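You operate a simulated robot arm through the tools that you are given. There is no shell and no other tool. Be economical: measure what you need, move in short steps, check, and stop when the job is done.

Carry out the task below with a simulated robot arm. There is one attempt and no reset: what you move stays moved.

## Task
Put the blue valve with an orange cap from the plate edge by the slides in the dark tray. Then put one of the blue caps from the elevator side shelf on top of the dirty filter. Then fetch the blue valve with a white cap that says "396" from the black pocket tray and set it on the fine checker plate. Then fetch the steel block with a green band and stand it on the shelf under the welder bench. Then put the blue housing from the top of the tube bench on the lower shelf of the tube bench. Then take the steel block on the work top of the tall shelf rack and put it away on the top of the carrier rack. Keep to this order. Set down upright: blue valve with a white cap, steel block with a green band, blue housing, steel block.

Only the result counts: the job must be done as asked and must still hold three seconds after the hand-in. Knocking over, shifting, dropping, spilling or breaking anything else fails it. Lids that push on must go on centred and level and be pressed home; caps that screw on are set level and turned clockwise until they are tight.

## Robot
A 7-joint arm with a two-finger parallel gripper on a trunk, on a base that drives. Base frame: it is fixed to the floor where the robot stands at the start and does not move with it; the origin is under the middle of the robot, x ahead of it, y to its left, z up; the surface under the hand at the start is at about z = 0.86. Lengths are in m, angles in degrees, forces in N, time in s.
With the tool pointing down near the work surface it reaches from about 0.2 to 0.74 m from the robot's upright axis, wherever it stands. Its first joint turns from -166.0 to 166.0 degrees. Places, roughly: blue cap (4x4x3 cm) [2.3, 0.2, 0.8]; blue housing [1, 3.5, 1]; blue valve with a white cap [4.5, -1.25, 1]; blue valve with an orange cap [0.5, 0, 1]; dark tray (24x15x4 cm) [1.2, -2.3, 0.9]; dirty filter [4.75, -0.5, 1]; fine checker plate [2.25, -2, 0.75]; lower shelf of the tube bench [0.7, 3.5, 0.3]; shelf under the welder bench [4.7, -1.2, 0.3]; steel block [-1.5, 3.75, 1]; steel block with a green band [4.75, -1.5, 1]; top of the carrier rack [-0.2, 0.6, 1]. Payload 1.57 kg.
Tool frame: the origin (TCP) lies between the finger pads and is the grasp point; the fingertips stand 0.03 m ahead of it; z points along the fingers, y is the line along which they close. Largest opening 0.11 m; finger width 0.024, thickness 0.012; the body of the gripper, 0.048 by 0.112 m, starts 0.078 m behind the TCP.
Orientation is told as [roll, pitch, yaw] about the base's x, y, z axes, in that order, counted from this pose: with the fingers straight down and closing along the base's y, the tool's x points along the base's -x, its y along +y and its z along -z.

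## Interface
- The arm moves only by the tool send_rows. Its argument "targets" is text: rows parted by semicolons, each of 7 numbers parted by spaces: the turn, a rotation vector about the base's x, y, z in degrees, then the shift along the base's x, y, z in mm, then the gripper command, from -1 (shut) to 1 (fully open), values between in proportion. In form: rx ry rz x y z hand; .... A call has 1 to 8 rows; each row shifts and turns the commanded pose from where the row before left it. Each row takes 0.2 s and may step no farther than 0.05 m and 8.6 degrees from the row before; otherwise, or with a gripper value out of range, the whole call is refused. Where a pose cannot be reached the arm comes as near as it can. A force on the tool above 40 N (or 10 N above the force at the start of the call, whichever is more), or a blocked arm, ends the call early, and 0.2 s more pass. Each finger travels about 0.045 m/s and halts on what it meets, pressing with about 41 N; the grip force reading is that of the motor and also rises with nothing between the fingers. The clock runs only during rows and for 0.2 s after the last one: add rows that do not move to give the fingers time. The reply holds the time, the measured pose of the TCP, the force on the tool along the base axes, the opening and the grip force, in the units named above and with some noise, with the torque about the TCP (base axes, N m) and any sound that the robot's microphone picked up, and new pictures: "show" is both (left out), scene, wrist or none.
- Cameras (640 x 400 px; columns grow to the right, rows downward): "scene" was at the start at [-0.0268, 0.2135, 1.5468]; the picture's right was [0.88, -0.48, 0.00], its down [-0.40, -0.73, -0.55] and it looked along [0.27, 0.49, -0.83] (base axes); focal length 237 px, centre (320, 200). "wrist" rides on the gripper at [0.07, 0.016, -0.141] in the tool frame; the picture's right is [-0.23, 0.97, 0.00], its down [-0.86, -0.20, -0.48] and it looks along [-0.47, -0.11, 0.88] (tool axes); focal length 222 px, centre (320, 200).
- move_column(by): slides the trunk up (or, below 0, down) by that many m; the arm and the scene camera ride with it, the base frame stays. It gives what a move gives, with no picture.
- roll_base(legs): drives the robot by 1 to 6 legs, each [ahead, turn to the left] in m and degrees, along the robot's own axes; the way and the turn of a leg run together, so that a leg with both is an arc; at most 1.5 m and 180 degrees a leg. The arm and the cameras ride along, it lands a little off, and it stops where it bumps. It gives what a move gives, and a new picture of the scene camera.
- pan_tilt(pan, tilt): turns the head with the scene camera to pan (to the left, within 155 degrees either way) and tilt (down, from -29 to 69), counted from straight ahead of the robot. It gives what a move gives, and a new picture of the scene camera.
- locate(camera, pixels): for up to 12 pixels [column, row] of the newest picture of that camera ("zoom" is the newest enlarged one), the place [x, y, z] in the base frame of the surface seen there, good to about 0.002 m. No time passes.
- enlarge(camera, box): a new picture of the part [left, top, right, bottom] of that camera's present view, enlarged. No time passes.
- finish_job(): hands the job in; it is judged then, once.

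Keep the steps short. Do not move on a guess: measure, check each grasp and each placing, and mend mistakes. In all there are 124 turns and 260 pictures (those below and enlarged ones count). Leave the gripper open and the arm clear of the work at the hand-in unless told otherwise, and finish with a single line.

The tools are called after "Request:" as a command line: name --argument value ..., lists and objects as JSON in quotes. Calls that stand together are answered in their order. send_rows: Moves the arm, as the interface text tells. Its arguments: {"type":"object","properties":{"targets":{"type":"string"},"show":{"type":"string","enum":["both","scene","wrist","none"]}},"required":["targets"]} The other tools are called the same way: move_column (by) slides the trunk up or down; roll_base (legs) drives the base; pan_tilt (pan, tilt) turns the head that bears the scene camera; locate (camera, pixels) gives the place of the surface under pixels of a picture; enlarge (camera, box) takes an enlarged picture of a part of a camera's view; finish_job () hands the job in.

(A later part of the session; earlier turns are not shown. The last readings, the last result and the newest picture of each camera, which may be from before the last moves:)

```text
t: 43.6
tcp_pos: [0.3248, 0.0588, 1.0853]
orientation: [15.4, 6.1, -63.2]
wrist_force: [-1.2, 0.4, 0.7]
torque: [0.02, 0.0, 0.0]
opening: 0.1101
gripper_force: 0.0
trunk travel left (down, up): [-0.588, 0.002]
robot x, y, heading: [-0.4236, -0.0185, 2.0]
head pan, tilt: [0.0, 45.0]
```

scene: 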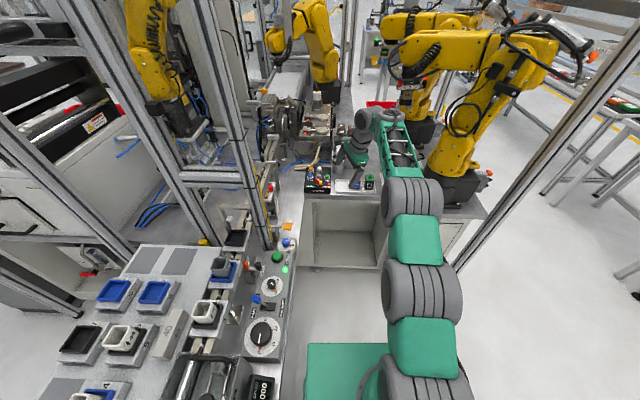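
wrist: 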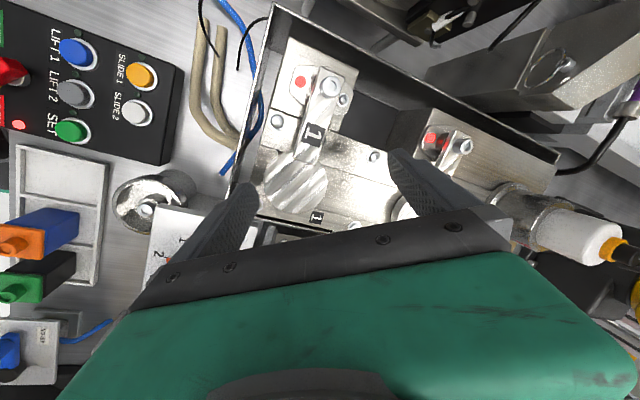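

Free space now. Lower 0.15 m and pull in 0.1 m to fold the elbow.

Request:
send_rows --targets "0 0 0 0 -15 -40 1;0 0 0 0 -15 -40 1;0 0 0 0 -15 -40 1;0 0 0 -20 -10 -40 1;0 0 0 -40 0 0 1;0 0 0 -40 0 0 1;0 0 0 0 0 0 1" --show "scene"

```text
t: 45.2
tcp_pos: [0.2238, 0.0035, 0.9248]
orientation: [15.4, 6.1, -63.2]
wrist_force: [-0.2, 0.4, 0.2]
torque: [-0.03, 0.0, -0.03]
opening: 0.1099
gripper_force: 0.0
trunk travel left (down, up): [-0.588, 0.002]
robot x, y, heading: [-0.4242, -0.0184, 2.0]
head pan, tilt: [0.0, 45.0]
```

scene: 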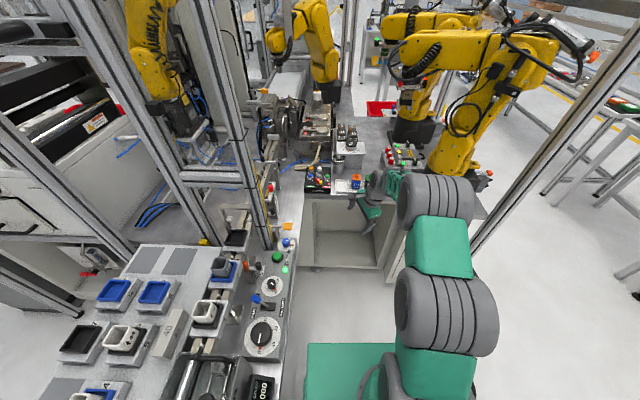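

Folding works here. Now level the tool and turn it to yaw −90 (closing along x).

Request:
send_rows --targets "-6.2 5.5 0 0 0 0 1;-6.2 5.5 0 0 0 0 1;0 0 -7 0 0 0 1;0 0 -7 0 0 0 1;0 0 -7 0 0 0 1;0 0 -6 0 0 0 1;0 0 0 0 0 0 1" --show "scene"

```text
t: 46.8
tcp_pos: [0.2253, 0.0036, 0.9237]
orientation: [0.0, -0.1, -91.1]
wrist_force: [-0.5, -0.3, -1.2]
torque: [0.01, 0.0, 0.01]
opening: 0.1099
gripper_force: 0.1
trunk travel left (down, up): [-0.588, 0.002]
robot x, y, heading: [-0.4243, -0.0217, 2.3]
head pan, tilt: [0.0, 45.0]
```

scene: 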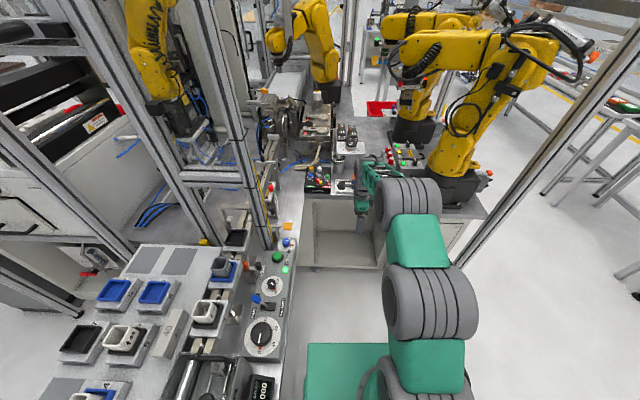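

Tool is level at yaw −91. I raise the hand to z≈0.995 (valve top 0.938) and drive 0.25 m forward so the hand comes over the valve.

Request:
send_rows --targets "0 0 1 0 -8 35 1;0 0 0 0 -8 36 1;0 0 0 0 0 0 1" --show "none"

Request:
roll_base --legs '[[0.25, 0]]'

Request:
send_rows --targets "0 0 0 0 0 0 1" --show "wrist"

```text
t: 47.6
tcp_pos: [0.2259, -0.0111, 0.9953]
orientation: [0.0, -0.2, -90.0]
wrist_force: [-0.3, 0.2, 1.0]
torque: [-0.02, 0.05, -0.01]
opening: 0.11
gripper_force: 0.2
trunk travel left (down, up): [-0.588, 0.002]
robot x, y, heading: [-0.4243, -0.0168, 2.1]
head pan, tilt: [0.0, 45.0]
```

```text
t: 49.4
tcp_pos: [0.4767, -0.0028, 0.9959]
orientation: [-0.1, 0.0, -90.0]
wrist_force: [-0.4, 0.8, -0.2]
torque: [-0.03, 0.04, -0.01]
opening: 0.1101
gripper_force: 0.0
trunk travel left (down, up): [-0.588, 0.002]
robot x, y, heading: [-0.1719, -0.0129, 2.0]
head pan, tilt: [0.0, 45.0]
```

scene: 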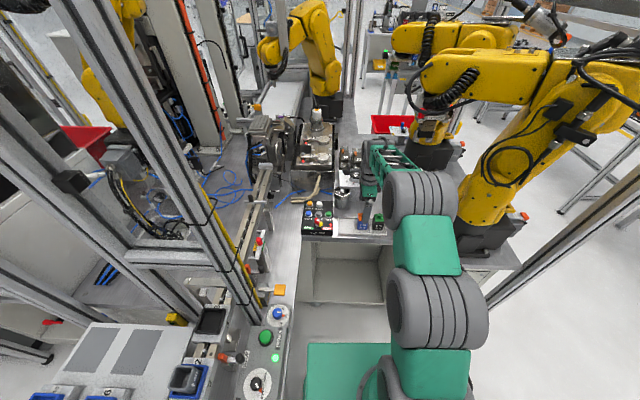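

```text
t: 49.8
tcp_pos: [0.4748, -0.0017, 0.9956]
orientation: [-0.1, -0.1, -90.0]
wrist_force: [0.6, -0.2, -0.3]
torque: [0.02, 0.01, -0.03]
opening: 0.1098
gripper_force: 0.0
trunk travel left (down, up): [-0.588, 0.002]
robot x, y, heading: [-0.1732, -0.012, 1.9]
head pan, tilt: [0.0, 45.0]
```

wrist: 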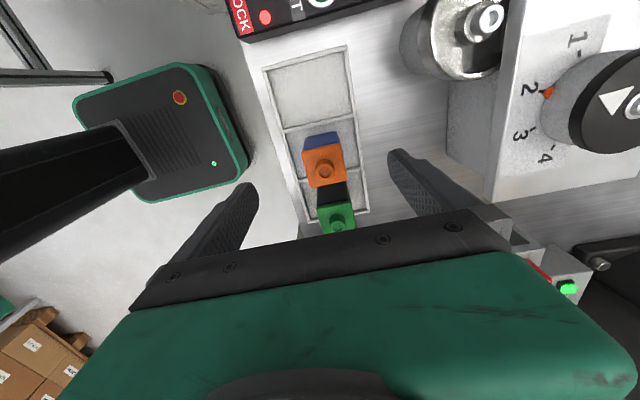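

Hand over the tray. I'll measure the valve from the wrist camera (enlarged).

Request:
enlarge --camera "wrist" --box '[256, 110, 384, 240]'

Request:
locate --camera "wrist" --pixels '[[305, 152], [339, 147], [312, 185], [345, 179], [326, 168], [320, 207], [349, 203], [275, 190], [305, 140], [337, 134], [440, 150]]'

```text
3.08 times, centred on (320, 175) of wrist
```

zoom: 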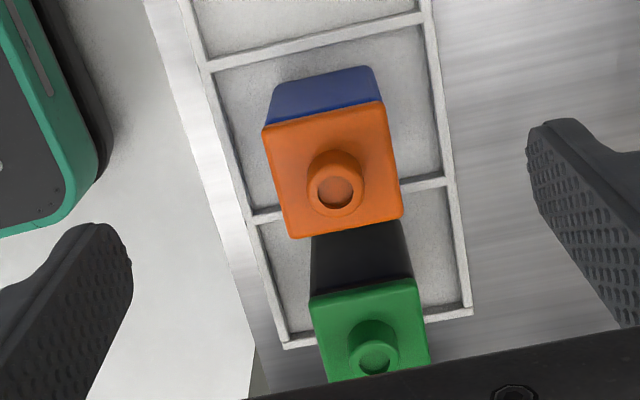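

```text
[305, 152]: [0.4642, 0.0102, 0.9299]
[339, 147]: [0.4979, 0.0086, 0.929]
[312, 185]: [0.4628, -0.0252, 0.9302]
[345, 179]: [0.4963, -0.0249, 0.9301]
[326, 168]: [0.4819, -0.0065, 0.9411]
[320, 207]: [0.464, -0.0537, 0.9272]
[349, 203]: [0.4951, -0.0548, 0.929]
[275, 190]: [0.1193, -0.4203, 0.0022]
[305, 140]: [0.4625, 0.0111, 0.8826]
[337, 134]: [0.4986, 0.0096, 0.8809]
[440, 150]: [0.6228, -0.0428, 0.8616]
```

Valve centre ≈ (0.480, −0.008). Align and descend to z 0.908.

Request:
send_rows --targets "0 0 0 5 -6 -15 1;0 0 0 0 0 -30 1;0 0 0 0 0 -30 1;0 0 0 0 0 -13 1;0 0 0 0 0 0 1" --show "wrist"

```text
t: 51.0
tcp_pos: [0.48, -0.0083, 0.9089]
orientation: [-0.1, -0.1, -90.0]
wrist_force: [1.2, 0.3, 0.3]
torque: [0.03, 0.0, -0.01]
opening: 0.1101
gripper_force: 0.1
trunk travel left (down, up): [-0.588, 0.002]
robot x, y, heading: [-0.1703, -0.0103, 2.0]
head pan, tilt: [0.0, 45.0]
```

wrist: 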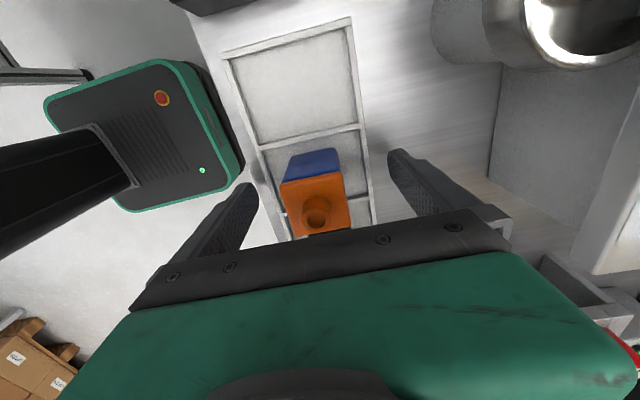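

Valve is between the fingers. Close the gripper.

Request:
send_rows --targets "0 0 0 0 0 0 -1;0 0 0 0 0 0 -1;0 0 0 0 0 0 -1;0 0 0 0 0 0 -1;0 0 0 0 0 0 -1" --show "wrist"

```text
t: 52.2
tcp_pos: [0.4816, -0.009, 0.909]
orientation: [0.0, -0.1, -90.0]
wrist_force: [0.8, 0.0, -1.2]
torque: [0.0, 0.01, -0.01]
opening: 0.0398
gripper_force: 21.0
trunk travel left (down, up): [-0.588, 0.002]
robot x, y, heading: [-0.1717, -0.0138, 2.3]
head pan, tilt: [0.0, 45.0]
```

wrist: 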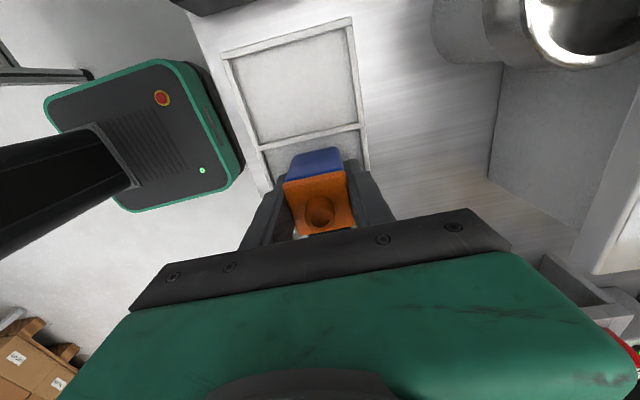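

Gripped (0.040 m). Lift 0.085 m.

Request:
send_rows --targets "0 0 0 0 0 20 -1;0 0 0 0 0 33 -1;0 0 0 0 0 33 -1;0 0 0 0 0 0 -1" --show "wrist"

Request:
roll_base --legs '[[-0.5, 0]]'

```text
t: 53.2
tcp_pos: [0.481, -0.0081, 0.9939]
orientation: [0.0, -0.1, -89.9]
wrist_force: [0.2, -0.8, -1.8]
torque: [-0.02, -0.01, 0.02]
opening: 0.0396
gripper_force: 41.1
trunk travel left (down, up): [-0.588, 0.002]
robot x, y, heading: [-0.1785, -0.0127, 2.1]
head pan, tilt: [0.0, 45.0]
```

wrist: 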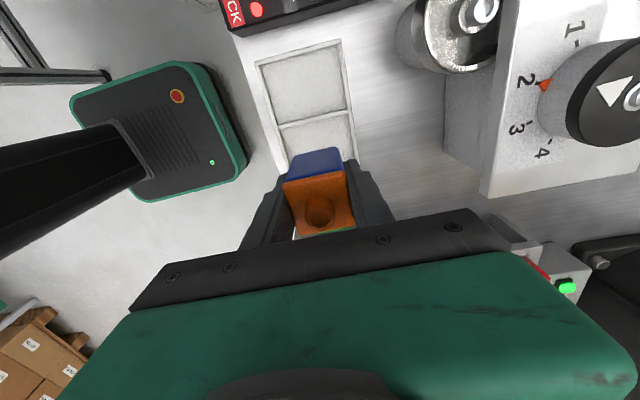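

```text
t: 56.2
tcp_pos: [-0.0154, -0.0271, 0.993]
orientation: [0.0, -0.1, -90.2]
wrist_force: [-0.4, -0.3, -0.7]
torque: [0.02, -0.01, 0.0]
opening: 0.0393
gripper_force: 41.4
trunk travel left (down, up): [-0.588, 0.002]
robot x, y, heading: [-0.6667, -0.0291, 1.8]
head pan, tilt: [0.0, 45.0]
```

scene: 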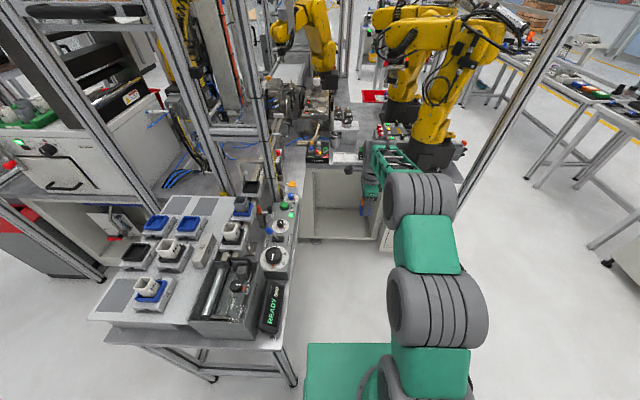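

Now fold the arm in for driving: pull the hand 0.25 m toward the robot.

Request:
send_rows --targets "0 0 0 -45 0 0 -1;0 0 0 -45 0 0 -1;0 0 0 -45 0 0 -1;0 0 0 -45 0 0 -1;0 0 0 -40 0 0 -1;0 0 0 0 0 0 -1" --show "none"

Request:
pan_tilt --pan -55 --tilt 25

```text
t: 57.6
tcp_pos: [-0.2344, -0.0276, 0.9937]
orientation: [0.0, 0.0, -90.3]
wrist_force: [0.1, -0.1, -1.0]
torque: [0.02, 0.01, 0.0]
opening: 0.0394
gripper_force: 41.0
trunk travel left (down, up): [-0.588, 0.002]
robot x, y, heading: [-0.669, -0.0281, 1.9]
head pan, tilt: [0.0, 45.0]
```

```text
t: 58.8
tcp_pos: [-0.235, -0.0289, 0.9938]
orientation: [0.1, 0.0, -90.3]
wrist_force: [0.0, 0.2, -1.6]
torque: [0.01, 0.01, -0.01]
opening: 0.0393
gripper_force: 41.0
trunk travel left (down, up): [-0.588, 0.002]
robot x, y, heading: [-0.6667, -0.0292, 2.1]
head pan, tilt: [-55.0, 25.0]
```

scene: 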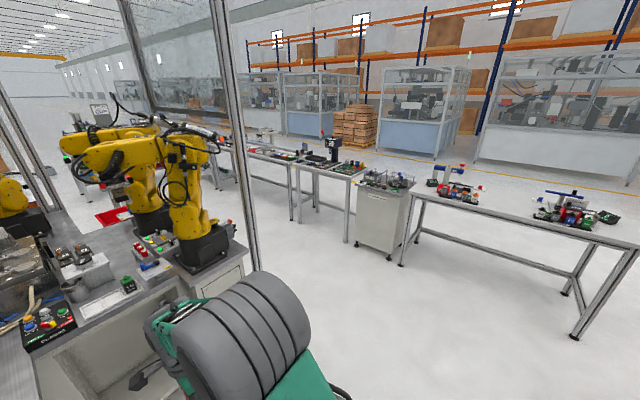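

I fold in fine. I'll locate the tables on the right and find the dark tray near [1.2,-2.3].

Request:
locate --camera "scene" --pixels '[[257, 270], [385, 250], [360, 195], [400, 265], [430, 195], [575, 335], [345, 240], [300, 165], [355, 175], [290, 220], [395, 180], [330, 150]]'

Request:
enlarge --camera "scene" --box '[210, 120, 490, 240]'

```text
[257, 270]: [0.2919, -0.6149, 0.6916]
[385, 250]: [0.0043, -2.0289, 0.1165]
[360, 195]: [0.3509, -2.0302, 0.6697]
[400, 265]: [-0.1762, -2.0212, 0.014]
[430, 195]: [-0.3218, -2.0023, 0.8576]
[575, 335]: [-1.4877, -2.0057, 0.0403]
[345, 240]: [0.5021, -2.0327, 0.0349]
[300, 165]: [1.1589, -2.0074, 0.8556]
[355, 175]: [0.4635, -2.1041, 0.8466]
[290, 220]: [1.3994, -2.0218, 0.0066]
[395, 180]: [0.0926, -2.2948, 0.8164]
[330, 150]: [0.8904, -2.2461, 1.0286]
```

```text
2.29 times, centred on (350, 180) of scene
```

zoom: 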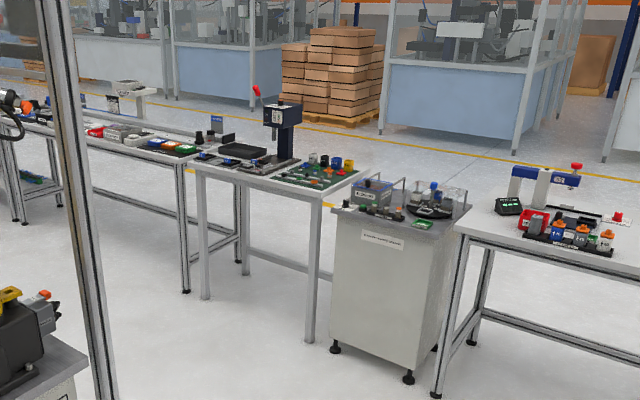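

Tables' front edge is at y≈−2.0; the cell corner post is at (0.29,−0.61). I drive: turn right 65°, ahead 1.45 m, then turn left to face +x, ahead 1.2 m.

Request:
roll_base --legs '[[0, -65], [1.45, 0], [0, 63], [1.2, 0], [0, -90]]'

Request:
pan_tilt --pan 0 --tilt 35

```text
t: 81.2
tcp_pos: [1.1816, -1.762, 0.994]
orientation: [0.0, -0.1, 178.2]
wrist_force: [-0.2, -1.0, -0.7]
torque: [-0.03, 0.01, 0.02]
opening: 0.0394
gripper_force: 40.7
trunk travel left (down, up): [-0.588, 0.002]
robot x, y, heading: [1.1907, -1.3255, -89.7]
head pan, tilt: [-55.0, 25.0]
```

scene: 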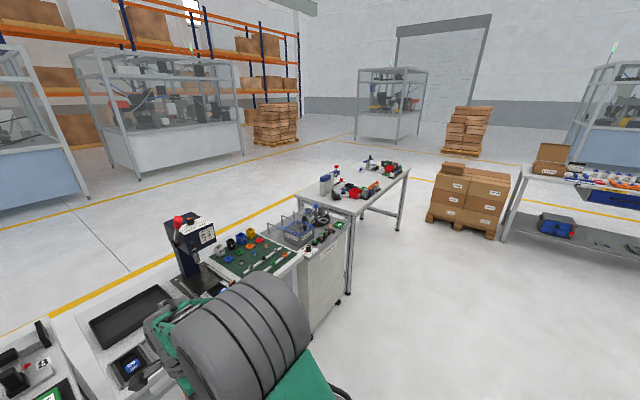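

```text
t: 82.4
tcp_pos: [1.1826, -1.7627, 0.993]
orientation: [0.0, 0.0, 178.2]
wrist_force: [0.2, -0.2, -0.9]
torque: [0.02, 0.03, 0.02]
opening: 0.0393
gripper_force: 41.3
trunk travel left (down, up): [-0.588, 0.002]
robot x, y, heading: [1.1893, -1.3267, -89.9]
head pan, tilt: [0.0, 35.0]
```

scene: 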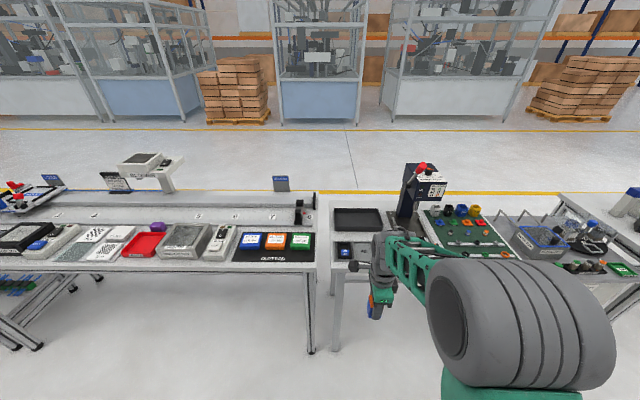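

The dark tray is at scene (358,218). I enlarge and locate it, also the checker plates for later.

Request:
enlarge --camera "scene" --box '[320, 190, 460, 290]'

Request:
locate --camera "scene" --pixels '[[334, 208], [382, 209], [335, 229], [385, 229], [358, 218], [410, 190], [345, 248], [340, 282], [100, 235], [75, 252], [105, 252], [90, 234]]'

Request:
enlarge --camera "scene" --box '[40, 200, 180, 290]'

```text
4.00 times, centred on (390, 240) of scene
```

zoom: 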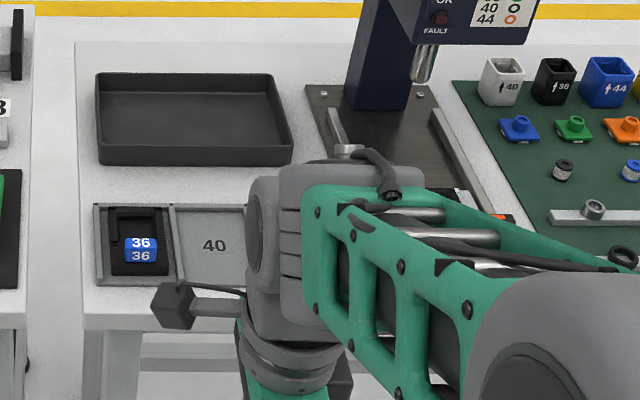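

```text
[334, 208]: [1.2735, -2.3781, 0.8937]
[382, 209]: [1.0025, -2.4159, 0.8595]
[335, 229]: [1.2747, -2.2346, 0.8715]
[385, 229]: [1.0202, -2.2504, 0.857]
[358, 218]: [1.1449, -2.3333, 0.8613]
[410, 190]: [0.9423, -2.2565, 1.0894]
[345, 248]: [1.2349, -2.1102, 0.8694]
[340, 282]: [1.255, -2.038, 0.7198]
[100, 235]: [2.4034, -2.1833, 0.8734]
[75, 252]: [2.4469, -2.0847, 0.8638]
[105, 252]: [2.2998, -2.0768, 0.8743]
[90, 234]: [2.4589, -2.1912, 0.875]
```

```text
4.44 times, centred on (110, 245) of scene
```

zoom: 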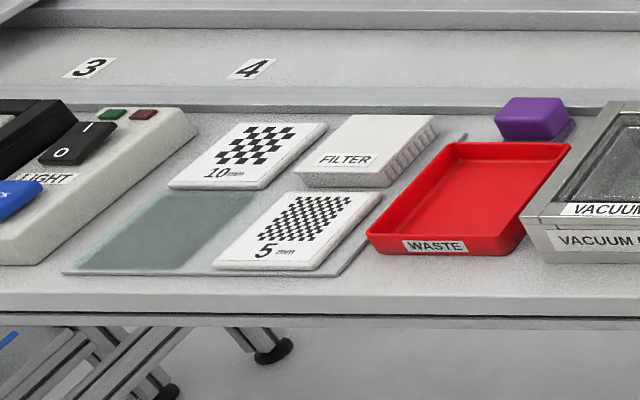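

Tray inside ≈ x 1.03–1.27, y −2.385…−2.235, floor 0.861, rim 0.894. The fine (5 mm) checker plate is at about (2.27,−2.08). I drive 0.3 m ahead then extend the arm over the tray.

Request:
roll_base --legs '[[0.28, 0]]'

Request:
send_rows --targets "0 0 1.8 -2 -45 0 -1;0 0 0 0 -45 0 -1;0 0 0 0 -45 0 -1;0 0 0 0 -45 0 -1;0 0 0 0 -45 0 -1;0 0 0 0 -38 0 -1;0 0 0 0 0 0 -1"

```text
t: 84.4
tcp_pos: [1.1824, -2.0417, 0.9922]
orientation: [0.0, 0.0, 178.0]
wrist_force: [0.8, 0.4, -1.3]
torque: [0.0, -0.02, 0.0]
opening: 0.0396
gripper_force: 41.0
trunk travel left (down, up): [-0.588, 0.002]
robot x, y, heading: [1.1932, -1.6091, -89.5]
head pan, tilt: [0.0, 35.0]
```

scene: 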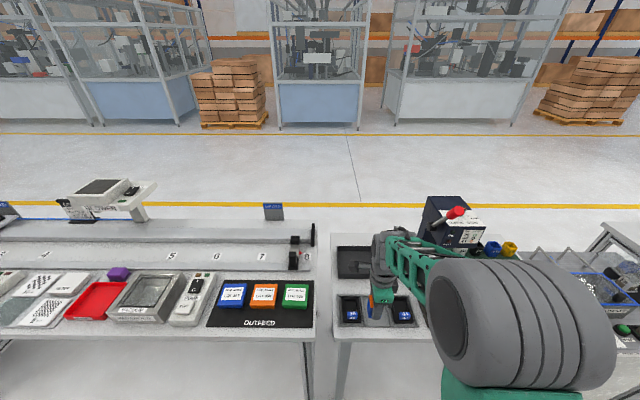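

```text
t: 86.0
tcp_pos: [1.1804, -2.3033, 0.9939]
orientation: [0.0, -0.1, 179.8]
wrist_force: [0.3, -0.3, -0.6]
torque: [-0.01, 0.0, -0.01]
opening: 0.0396
gripper_force: 41.2
trunk travel left (down, up): [-0.588, 0.002]
robot x, y, heading: [1.1954, -1.6059, -90.0]
head pan, tilt: [0.0, 35.0]
```

scene: 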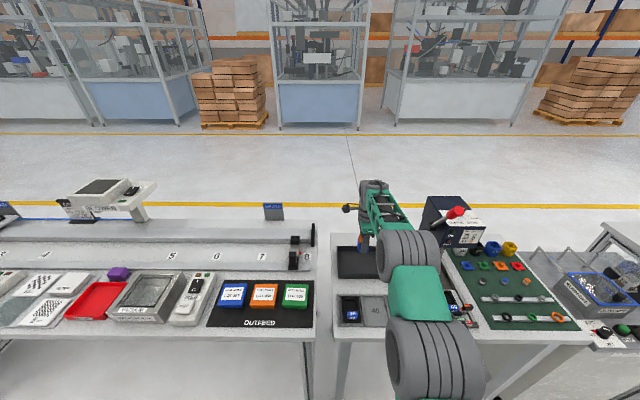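
wrist: 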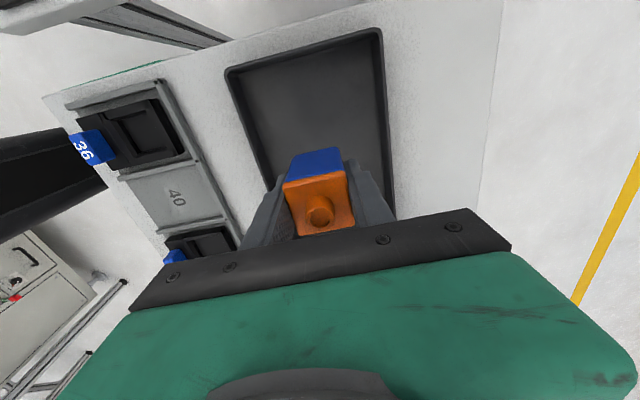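

Check the tray walls in the wrist picture.

Request:
locate --camera "wrist" --pixels '[[232, 72], [378, 32], [268, 180], [390, 190], [320, 110], [255, 140], [384, 130]]'

```text
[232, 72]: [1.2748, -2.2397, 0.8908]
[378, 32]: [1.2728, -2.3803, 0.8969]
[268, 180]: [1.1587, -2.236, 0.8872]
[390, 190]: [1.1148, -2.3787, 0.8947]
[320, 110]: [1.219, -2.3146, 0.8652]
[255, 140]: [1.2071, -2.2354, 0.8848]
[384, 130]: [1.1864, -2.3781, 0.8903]
```

Centred in y. Lower to z ≈0.910 and release partly.

Request:
send_rows --targets "0 0 0 0 -5 -40 -1;0 0 0 0 0 -30 -1;0 0 0 0 0 -12 -1;0 0 0 0 0 -3 -1;0 0 0 0 0 0 -1" --show "wrist"

```text
t: 87.2
tcp_pos: [1.1807, -2.308, 0.9085]
orientation: [0.0, 0.0, 179.9]
wrist_force: [-0.4, 0.3, -1.3]
torque: [-0.02, -0.02, 0.01]
opening: 0.0393
gripper_force: 41.0
trunk travel left (down, up): [-0.588, 0.002]
robot x, y, heading: [1.1972, -1.6033, -89.8]
head pan, tilt: [0.0, 35.0]
```

wrist: 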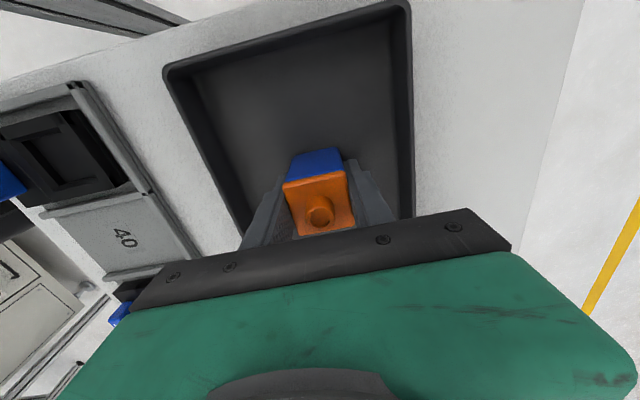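

Request:
send_rows --targets "0 0 0 0 0 -3 -1;0 0 0 0 0 -2 -1;0 0 0 0 0 0 -1" --show "none"

```text
t: 88.0
tcp_pos: [1.1806, -2.3098, 0.9063]
orientation: [0.3, -0.1, 179.7]
wrist_force: [-2.0, 1.7, 16.9]
torque: [0.39, 0.08, 0.01]
opening: 0.0394
gripper_force: 41.5
trunk travel left (down, up): [-0.588, 0.002]
robot x, y, heading: [1.195, -1.609, -89.5]
head pan, tilt: [0.0, 35.0]
```

Touched the floor (17 N). Open to about 0.065 m, then rise.

Request:
send_rows --targets "0 0 0 0 0 2 0.15;0 0 0 0 0 0 0.15;0 0 0 0 0 0 0.15;0 0 0 0 0 20 0.15;0 0 0 0 0 40 0.15;0 0 0 0 0 30 0.15;0 0 0 0 0 0 1" --show "wrist"

```text
t: 89.6
tcp_pos: [1.1803, -2.3088, 0.9953]
orientation: [0.1, -0.1, 179.9]
wrist_force: [-0.2, 0.1, 0.1]
torque: [0.0, -0.01, 0.01]
opening: 0.0974
gripper_force: 0.1
trunk travel left (down, up): [-0.588, 0.002]
robot x, y, heading: [1.1945, -1.6074, -89.9]
head pan, tilt: [0.0, 35.0]
```

wrist: 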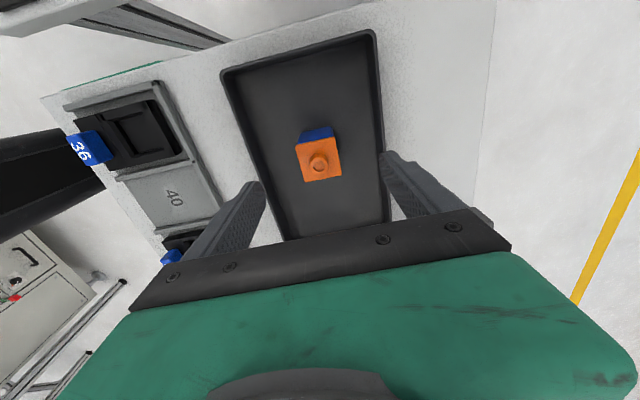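

Valve stands in the tray. Retract the arm, back off, and look toward the elevator side shelf [2.3,0.2].

Request:
send_rows --targets "0 0 0 0 45 0 1;0 0 0 0 45 0 1;0 0 0 0 45 0 1;0 0 0 0 45 0 1;0 0 0 0 45 0 1;0 0 0 0 40 0 1;0 0 0 0 0 0 1" --show "none"

Request:
roll_base --legs '[[-0.26, 0], [0, 90]]'

Request:
pan_tilt --pan 50 --tilt 20

```text
t: 91.2
tcp_pos: [1.1792, -2.0435, 0.9965]
orientation: [0.0, -0.1, 179.9]
wrist_force: [-0.6, 0.1, -0.2]
torque: [0.03, 0.01, -0.02]
opening: 0.1101
gripper_force: 0.1
trunk travel left (down, up): [-0.588, 0.002]
robot x, y, heading: [1.1949, -1.6058, -89.7]
head pan, tilt: [0.0, 35.0]
```

```text
t: 96.9
tcp_pos: [1.6308, -1.3574, 0.9953]
orientation: [0.0, -0.1, -89.8]
wrist_force: [-1.3, 0.1, 0.6]
torque: [-0.04, -0.03, -0.03]
opening: 0.1102
gripper_force: 0.1
trunk travel left (down, up): [-0.588, 0.002]
robot x, y, heading: [1.1953, -1.3462, 0.3]
head pan, tilt: [0.0, 35.0]
```

scene: 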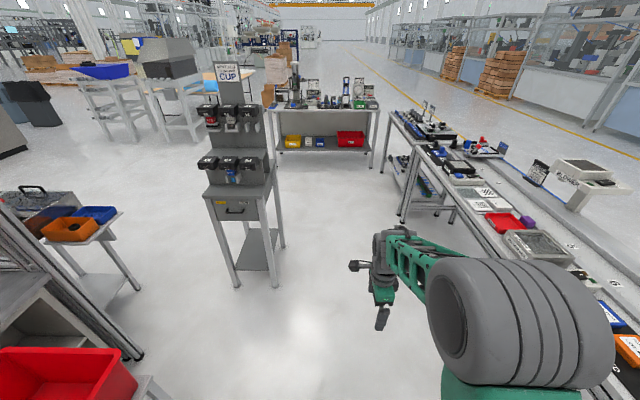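

```text
t: 98.1
tcp_pos: [1.6296, -1.3569, 0.9951]
orientation: [0.0, -0.1, -89.9]
wrist_force: [-0.9, -0.4, 0.0]
torque: [0.0, -0.03, -0.03]
opening: 0.11
gripper_force: 0.1
trunk travel left (down, up): [-0.588, 0.002]
robot x, y, heading: [1.1938, -1.3412, 0.6]
head pan, tilt: [50.0, 20.0]
```

scene: 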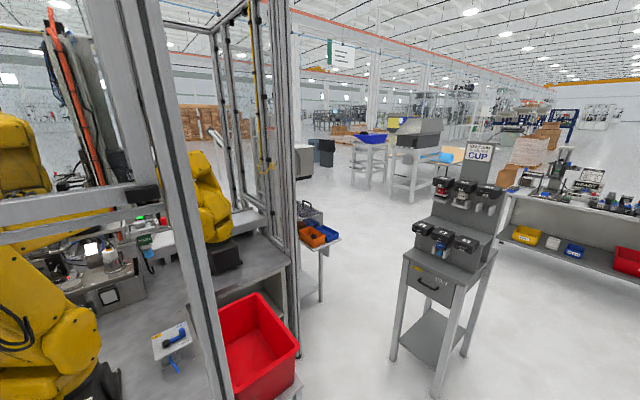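

I see a small shelf with blue/orange bins at (320,235). Locate it and the stand and far bench.

Request:
locate --camera "scene" --pixels '[[328, 232], [312, 238], [310, 212], [340, 240], [299, 275], [270, 330], [430, 285], [500, 250], [395, 355], [320, 298], [295, 180]]'

Request:
enlarge --camera "scene" --box '[270, 190, 370, 260]'

```text
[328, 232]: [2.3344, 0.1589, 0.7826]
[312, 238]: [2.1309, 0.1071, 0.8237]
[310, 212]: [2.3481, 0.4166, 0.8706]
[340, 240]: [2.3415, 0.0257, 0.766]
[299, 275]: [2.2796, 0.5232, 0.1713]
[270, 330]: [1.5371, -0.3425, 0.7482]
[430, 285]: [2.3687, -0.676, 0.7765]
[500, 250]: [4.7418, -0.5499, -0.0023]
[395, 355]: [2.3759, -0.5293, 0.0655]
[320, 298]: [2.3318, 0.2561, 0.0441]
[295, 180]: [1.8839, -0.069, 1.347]
```

```text
5.71 times, centred on (320, 225) of scene
```

zoom: 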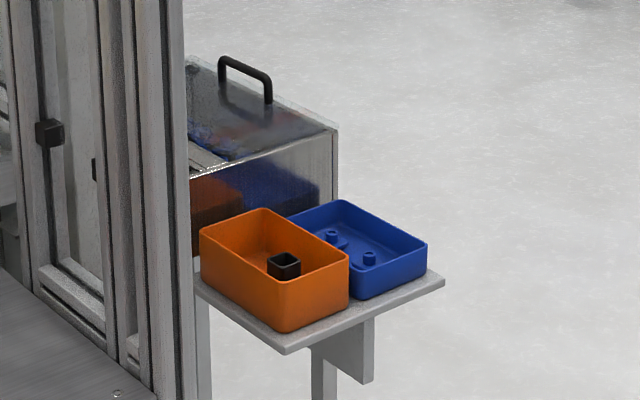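

The blue caps lie in the blue bin near (2.33,0.16). I'll approach from the +x side. First measure the stand and the far bench straight ahead.

Request:
pan_tilt --pan 0 --tilt 25

```text
t: 99.3
tcp_pos: [1.6293, -1.3574, 0.9953]
orientation: [0.1, -0.1, -89.9]
wrist_force: [0.9, 0.1, 0.4]
torque: [0.04, 0.07, 0.0]
opening: 0.1102
gripper_force: 0.1
trunk travel left (down, up): [-0.588, 0.002]
robot x, y, heading: [1.191, -1.3449, 0.7]
head pan, tilt: [0.0, 25.0]
```

scene: 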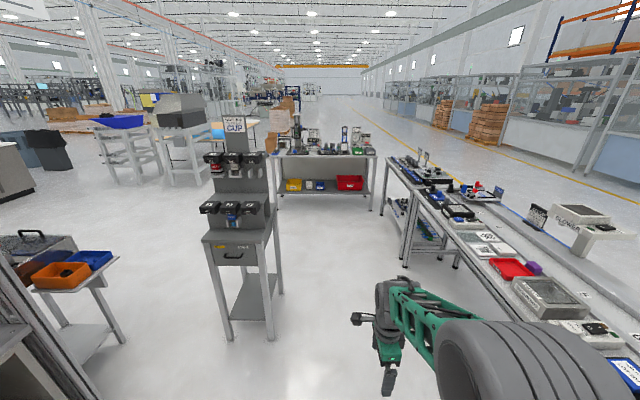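

Request:
locate --camera "scene" --pixels '[[272, 335], [282, 290], [230, 335], [260, 245], [275, 210], [372, 210], [276, 158], [405, 265], [95, 258], [62, 272], [325, 155], [325, 190]]'

Request:
enlarge --camera "scene" --box '[260, 110, 400, 200]'

```text
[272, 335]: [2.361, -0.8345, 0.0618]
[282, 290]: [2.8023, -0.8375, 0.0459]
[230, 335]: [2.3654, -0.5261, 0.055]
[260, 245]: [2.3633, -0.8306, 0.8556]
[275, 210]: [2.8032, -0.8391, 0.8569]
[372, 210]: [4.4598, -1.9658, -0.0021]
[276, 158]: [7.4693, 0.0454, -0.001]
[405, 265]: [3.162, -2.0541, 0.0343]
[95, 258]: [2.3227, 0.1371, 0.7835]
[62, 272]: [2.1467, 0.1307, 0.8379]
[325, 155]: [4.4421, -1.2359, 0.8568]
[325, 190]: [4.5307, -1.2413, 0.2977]
```

```text
4.44 times, centred on (330, 155) of scene
```

zoom: 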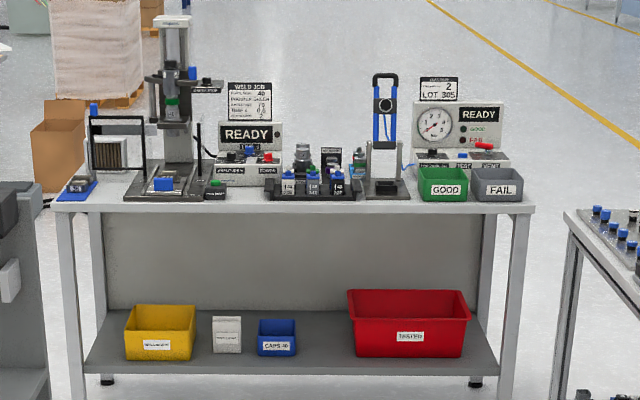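

The bench front edge is at x≈4.44; stand occupies x 2.36–2.80, y −0.53…−0.84. I drive past it and come to (3.29,0.13) facing −x.

Request:
roll_base --legs '[[1.05, -0.5], [1.05, 0], [0, 90], [1.48, 0], [0, 89]]'

Request:
pan_tilt --pan 0 --tilt 40

```text
t: 124.2
tcp_pos: [2.8595, 0.1627, 0.9961]
orientation: [0.0, -0.1, 89.2]
wrist_force: [0.3, 0.0, 0.0]
torque: [0.04, 0.03, 0.0]
opening: 0.11
gripper_force: 0.0
trunk travel left (down, up): [-0.588, 0.002]
robot x, y, heading: [3.2948, 0.1399, 179.4]
head pan, tilt: [0.0, 25.0]
```

scene: 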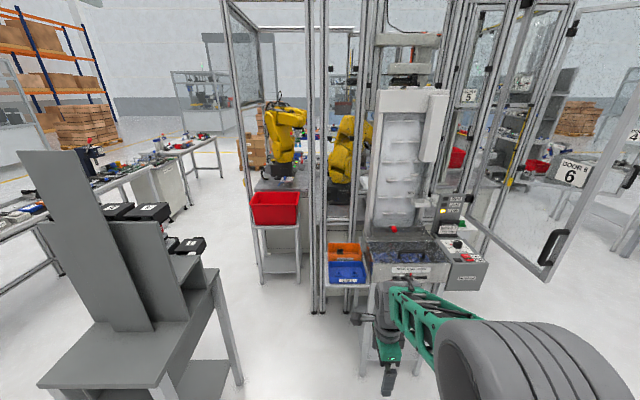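

```text
t: 125.0
tcp_pos: [2.8591, 0.1628, 0.9955]
orientation: [0.0, -0.2, 89.1]
wrist_force: [0.1, 0.3, -1.0]
torque: [-0.02, -0.03, 0.0]
opening: 0.1098
gripper_force: 0.0
trunk travel left (down, up): [-0.588, 0.002]
robot x, y, heading: [3.294, 0.1409, 179.6]
head pan, tilt: [0.0, 40.0]
```

scene: 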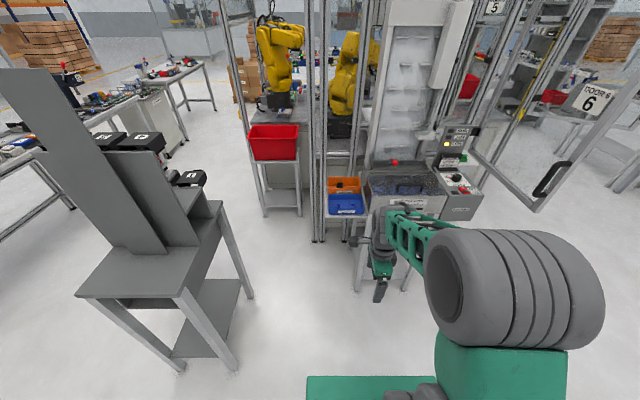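

The blue bin is at (347,205). Locate and enlarge.

Request:
enlarge --camera "scene" --box '[310, 165, 390, 225]'

Request:
locate --camera "scene" --pixels '[[330, 197], [362, 197], [330, 214], [363, 214], [338, 206], [352, 206], [372, 205], [400, 205], [378, 190], [325, 200], [385, 270]]'

```text
6.67 times, centred on (350, 195) of scene
```

zoom: 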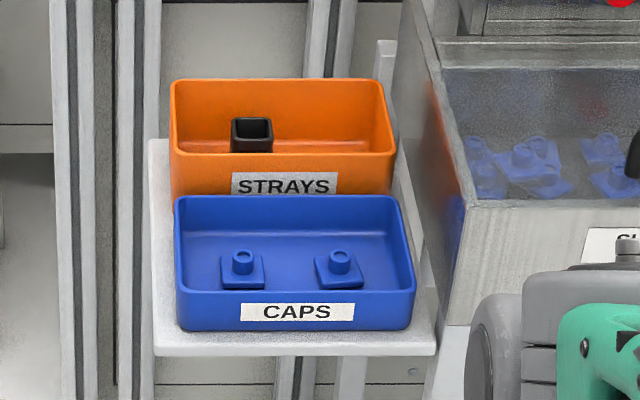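

```text
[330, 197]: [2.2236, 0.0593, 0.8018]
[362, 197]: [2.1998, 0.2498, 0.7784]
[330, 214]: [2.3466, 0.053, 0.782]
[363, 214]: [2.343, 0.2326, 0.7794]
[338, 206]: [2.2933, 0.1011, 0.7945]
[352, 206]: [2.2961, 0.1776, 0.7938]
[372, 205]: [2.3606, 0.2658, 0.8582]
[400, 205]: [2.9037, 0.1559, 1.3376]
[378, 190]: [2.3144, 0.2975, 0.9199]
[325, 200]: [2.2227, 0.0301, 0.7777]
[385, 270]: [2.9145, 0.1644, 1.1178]
```

Caps sit at (2.296,0.10) and (2.296,0.177), top ≈0.80. I'll take the right one (y 0.177), closing along y. Drive 0.37 m ahead and turn the tool 90°.

Request:
roll_base --legs '[[0.36, 0]]'

Request:
send_rows --targets "0 0 8.5 0 0 0 1;0 0 8.5 0 0 0 1;0 0 8.5 0 0 0 1;0 0 8.5 0 0 0 1;0 0 8.5 0 0 0 1;0 0 8.5 0 0 0 1;0 0 8.5 0 0 0 1;0 0 8.5 0 0 0 1" --show "none"

```text
t: 127.3
tcp_pos: [2.497, 0.1656, 0.9958]
orientation: [0.0, -0.1, 89.1]
wrist_force: [-0.1, -0.1, 0.7]
torque: [-0.03, 0.0, 0.03]
opening: 0.1101
gripper_force: 0.0
trunk travel left (down, up): [-0.588, 0.002]
robot x, y, heading: [2.9364, 0.1445, 179.3]
head pan, tilt: [0.0, 40.0]
```

scene: 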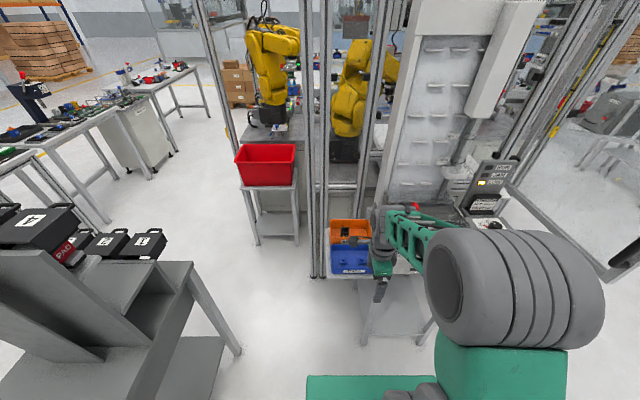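

```text
t: 129.1
tcp_pos: [2.4963, 0.1661, 0.9949]
orientation: [0.0, 0.0, 157.3]
wrist_force: [0.0, 0.6, 0.1]
torque: [-0.02, 0.02, 0.02]
opening: 0.1097
gripper_force: 0.1
trunk travel left (down, up): [-0.588, 0.002]
robot x, y, heading: [2.9343, 0.1467, 179.2]
head pan, tilt: [0.0, 40.0]
```

Turning works. Finish the turn and move above the cap.

Request:
send_rows --targets "0 0 8 -40 4 0 1;0 0 8 -40 4 0 1;0 0 6.7 -40 3 0 1;0 0 0 -40 0 0 1;0 0 0 -36 0 0 1;0 0 0 0 0 0 0.3" --show "wrist"

```text
t: 130.5
tcp_pos: [2.302, 0.1776, 0.994]
orientation: [-0.1, -0.1, 179.8]
wrist_force: [0.2, -0.4, -0.8]
torque: [0.02, 0.0, -0.03]
opening: 0.0759
gripper_force: 0.0
trunk travel left (down, up): [-0.588, 0.002]
robot x, y, heading: [2.9345, 0.1449, 179.5]
head pan, tilt: [0.0, 40.0]
```

wrist: 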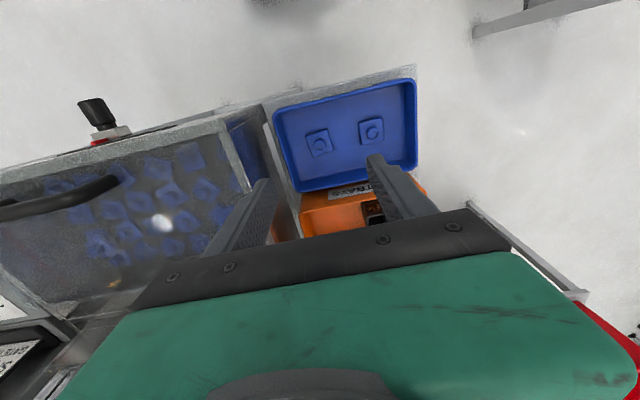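

Locate the caps in the wrist picture.

Request:
enlarge --camera "wrist" --box '[260, 60, 430, 200]'

Request:
locate --camera "wrist" --pixels '[[319, 146], [371, 134], [304, 134], [326, 129], [310, 157], [333, 151], [285, 150], [300, 188], [345, 140], [277, 110], [411, 85], [344, 178]]'

```text
2.86 times, centred on (345, 130) of wrist
```

zoom: 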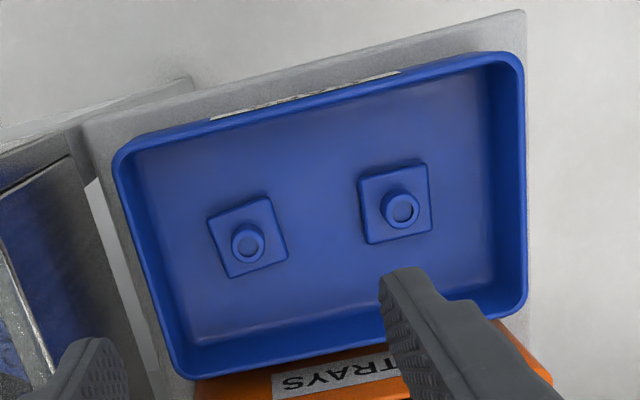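

```text
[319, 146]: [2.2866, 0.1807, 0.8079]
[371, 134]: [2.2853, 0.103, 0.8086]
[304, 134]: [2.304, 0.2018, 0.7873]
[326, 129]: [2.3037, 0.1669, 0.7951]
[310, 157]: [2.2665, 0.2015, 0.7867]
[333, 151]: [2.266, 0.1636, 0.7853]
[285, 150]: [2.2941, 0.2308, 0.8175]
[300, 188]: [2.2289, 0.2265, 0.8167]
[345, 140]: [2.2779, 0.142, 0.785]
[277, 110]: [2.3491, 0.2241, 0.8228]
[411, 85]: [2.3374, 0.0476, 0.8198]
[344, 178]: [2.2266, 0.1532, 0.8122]
```

Cap centre (2.286,0.182), flange 38 mm, floor 0.785. I narrow the opening to 0.052 (bin wall at y≈0.226), align, and descend in part.

Request:
send_rows --targets "0 0 0 -16 4 0 -0.05;0 0 0 0 0 -40 -0.05;0 0 0 0 0 -40 -0.05;0 0 0 0 0 -40 -0.05;0 0 0 0 0 -20 -0.05;0 0 0 0 0 0 -0.05" --show "wrist"

```text
t: 131.9
tcp_pos: [2.2869, 0.181, 0.8542]
orientation: [0.0, -0.1, 179.8]
wrist_force: [-0.1, 0.0, -0.6]
torque: [0.01, 0.0, -0.02]
opening: 0.0524
gripper_force: 0.1
trunk travel left (down, up): [-0.588, 0.002]
robot x, y, heading: [2.9358, 0.145, 179.2]
head pan, tilt: [0.0, 40.0]
```

wrist: 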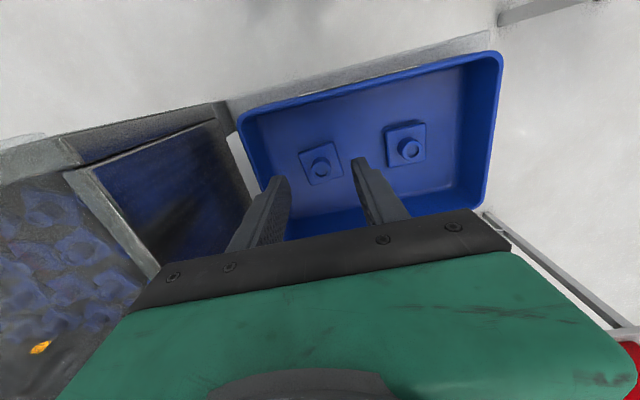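

Aligned: the cap lies between the tips. Descend 37 mm and close.

Request:
send_rows --targets "0 0 0 0 0 -20 -0.05;0 0 0 0 0 -16 -0.05;0 0 0 0 0 0 -0.05;0 0 0 0 0 0 -1;0 0 0 0 0 0 -1;0 0 0 0 0 0 -1" --show "wrist"

```text
t: 133.3
tcp_pos: [2.2858, 0.1819, 0.8181]
orientation: [0.0, -0.2, 179.8]
wrist_force: [0.8, 0.0, -0.9]
torque: [0.01, 0.02, -0.02]
opening: 0.0342
gripper_force: 30.7
trunk travel left (down, up): [-0.588, 0.002]
robot x, y, heading: [2.9363, 0.1481, 179.3]
head pan, tilt: [0.0, 40.0]
```

wrist: 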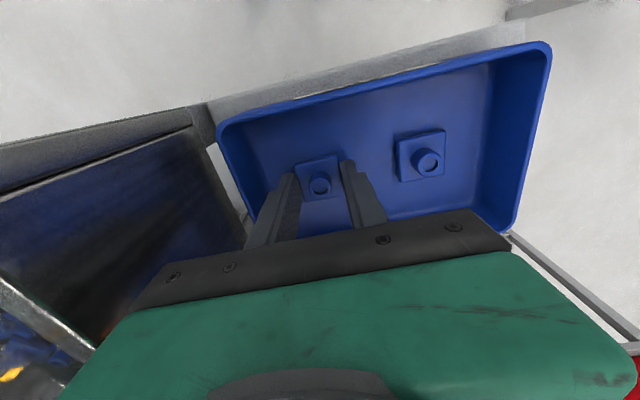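

Gripped on the flange (0.034). Lift and check.

Request:
send_rows --targets "0 0 0 0 0 20 -1;0 0 0 0 0 40 -1;0 0 0 0 0 40 -1;0 0 0 0 0 40 -1;0 0 0 0 0 40 -1;0 0 0 0 0 0 -1" --show "wrist"

```text
t: 134.7
tcp_pos: [2.2852, 0.1805, 0.9983]
orientation: [0.0, -0.2, 179.8]
wrist_force: [0.5, -0.8, 0.1]
torque: [0.0, 0.0, 0.0]
opening: 0.0338
gripper_force: 41.2
trunk travel left (down, up): [-0.588, 0.002]
robot x, y, heading: [2.933, 0.1491, 179.6]
head pan, tilt: [0.0, 40.0]
```

wrist: 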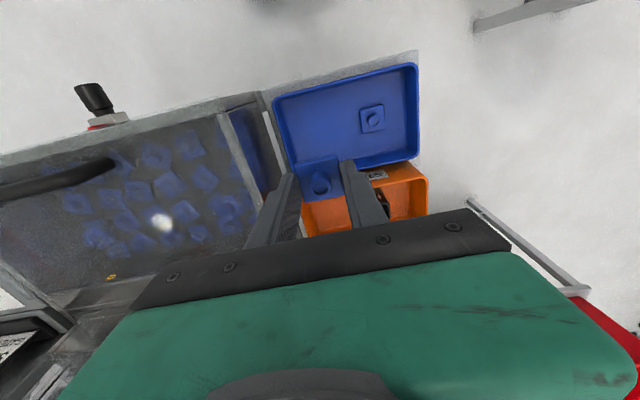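

Held. Retract, back off, turn toward the welder bench.

Request:
send_rows --targets "0 0 0 45 0 0 -1;0 0 0 45 0 0 -1;0 0 0 45 0 0 -1;0 0 0 45 0 0 -1;0 0 0 35 0 0 -1;0 0 0 0 0 0 -1" --show "none"

Request:
roll_base --legs '[[-0.42, 0], [0, 140], [0.75, 0], [0, 40]]'

```text
t: 136.1
tcp_pos: [2.502, 0.1818, 0.9995]
orientation: [0.0, -0.1, 179.9]
wrist_force: [-0.2, 0.4, 0.0]
torque: [0.0, 0.01, 0.05]
opening: 0.0337
gripper_force: 41.2
trunk travel left (down, up): [-0.588, 0.002]
robot x, y, heading: [2.9323, 0.1461, 179.1]
head pan, tilt: [0.0, 40.0]
```

```text
t: 150.1
tcp_pos: [4.3718, -0.3728, 1.0004]
orientation: [0.1, -0.1, 0.6]
wrist_force: [0.5, 0.0, 0.3]
torque: [0.0, 0.01, -0.02]
opening: 0.0341
gripper_force: 41.2
trunk travel left (down, up): [-0.588, 0.002]
robot x, y, heading: [3.9344, -0.3479, 0.1]
head pan, tilt: [0.0, 40.0]
```

scene: 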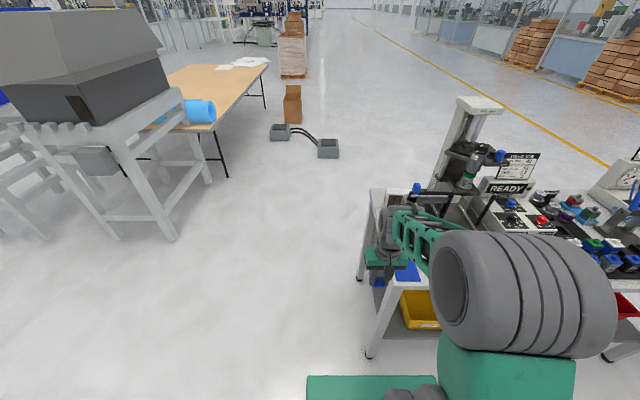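

The arm hides the bench's left end. Shift right: back 0.1, turn −60, ahead 0.3, turn back, then look.

Request:
roll_base --legs '[[-0.12, 0], [0, -60], [0.3, 0], [0, 60]]'

Request:
pan_tilt --pan 5 --tilt 35

```text
t: 158.3
tcp_pos: [4.4079, -0.6236, 0.9991]
orientation: [0.1, -0.2, 2.0]
wrist_force: [0.3, -0.8, -0.8]
torque: [-0.01, -0.04, 0.0]
opening: 0.034
gripper_force: 41.3
trunk travel left (down, up): [-0.588, 0.002]
robot x, y, heading: [3.9726, -0.6072, 2.0]
head pan, tilt: [0.0, 40.0]
```

scene: 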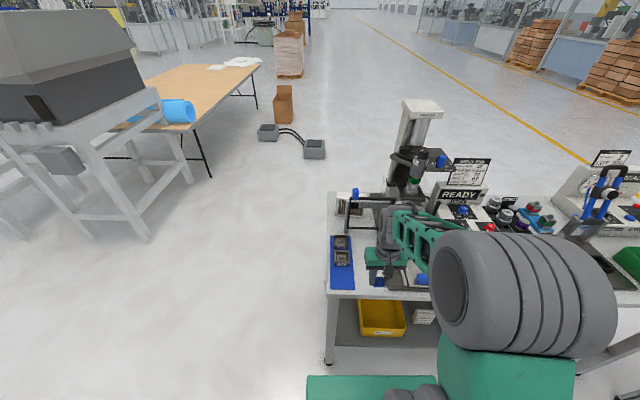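

```text
t: 159.0
tcp_pos: [4.4081, -0.6225, 0.9987]
orientation: [0.0, -0.1, 2.0]
wrist_force: [0.3, -0.3, -0.8]
torque: [0.02, -0.01, 0.0]
opening: 0.0338
gripper_force: 40.7
trunk travel left (down, up): [-0.588, 0.002]
robot x, y, heading: [3.9753, -0.6026, 1.4]
head pan, tilt: [5.0, 35.0]
```

scene: 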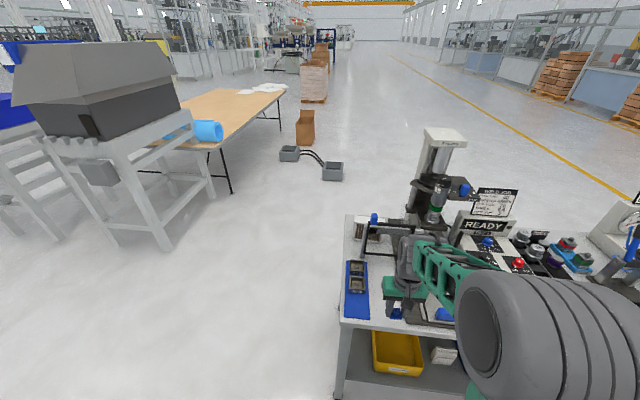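

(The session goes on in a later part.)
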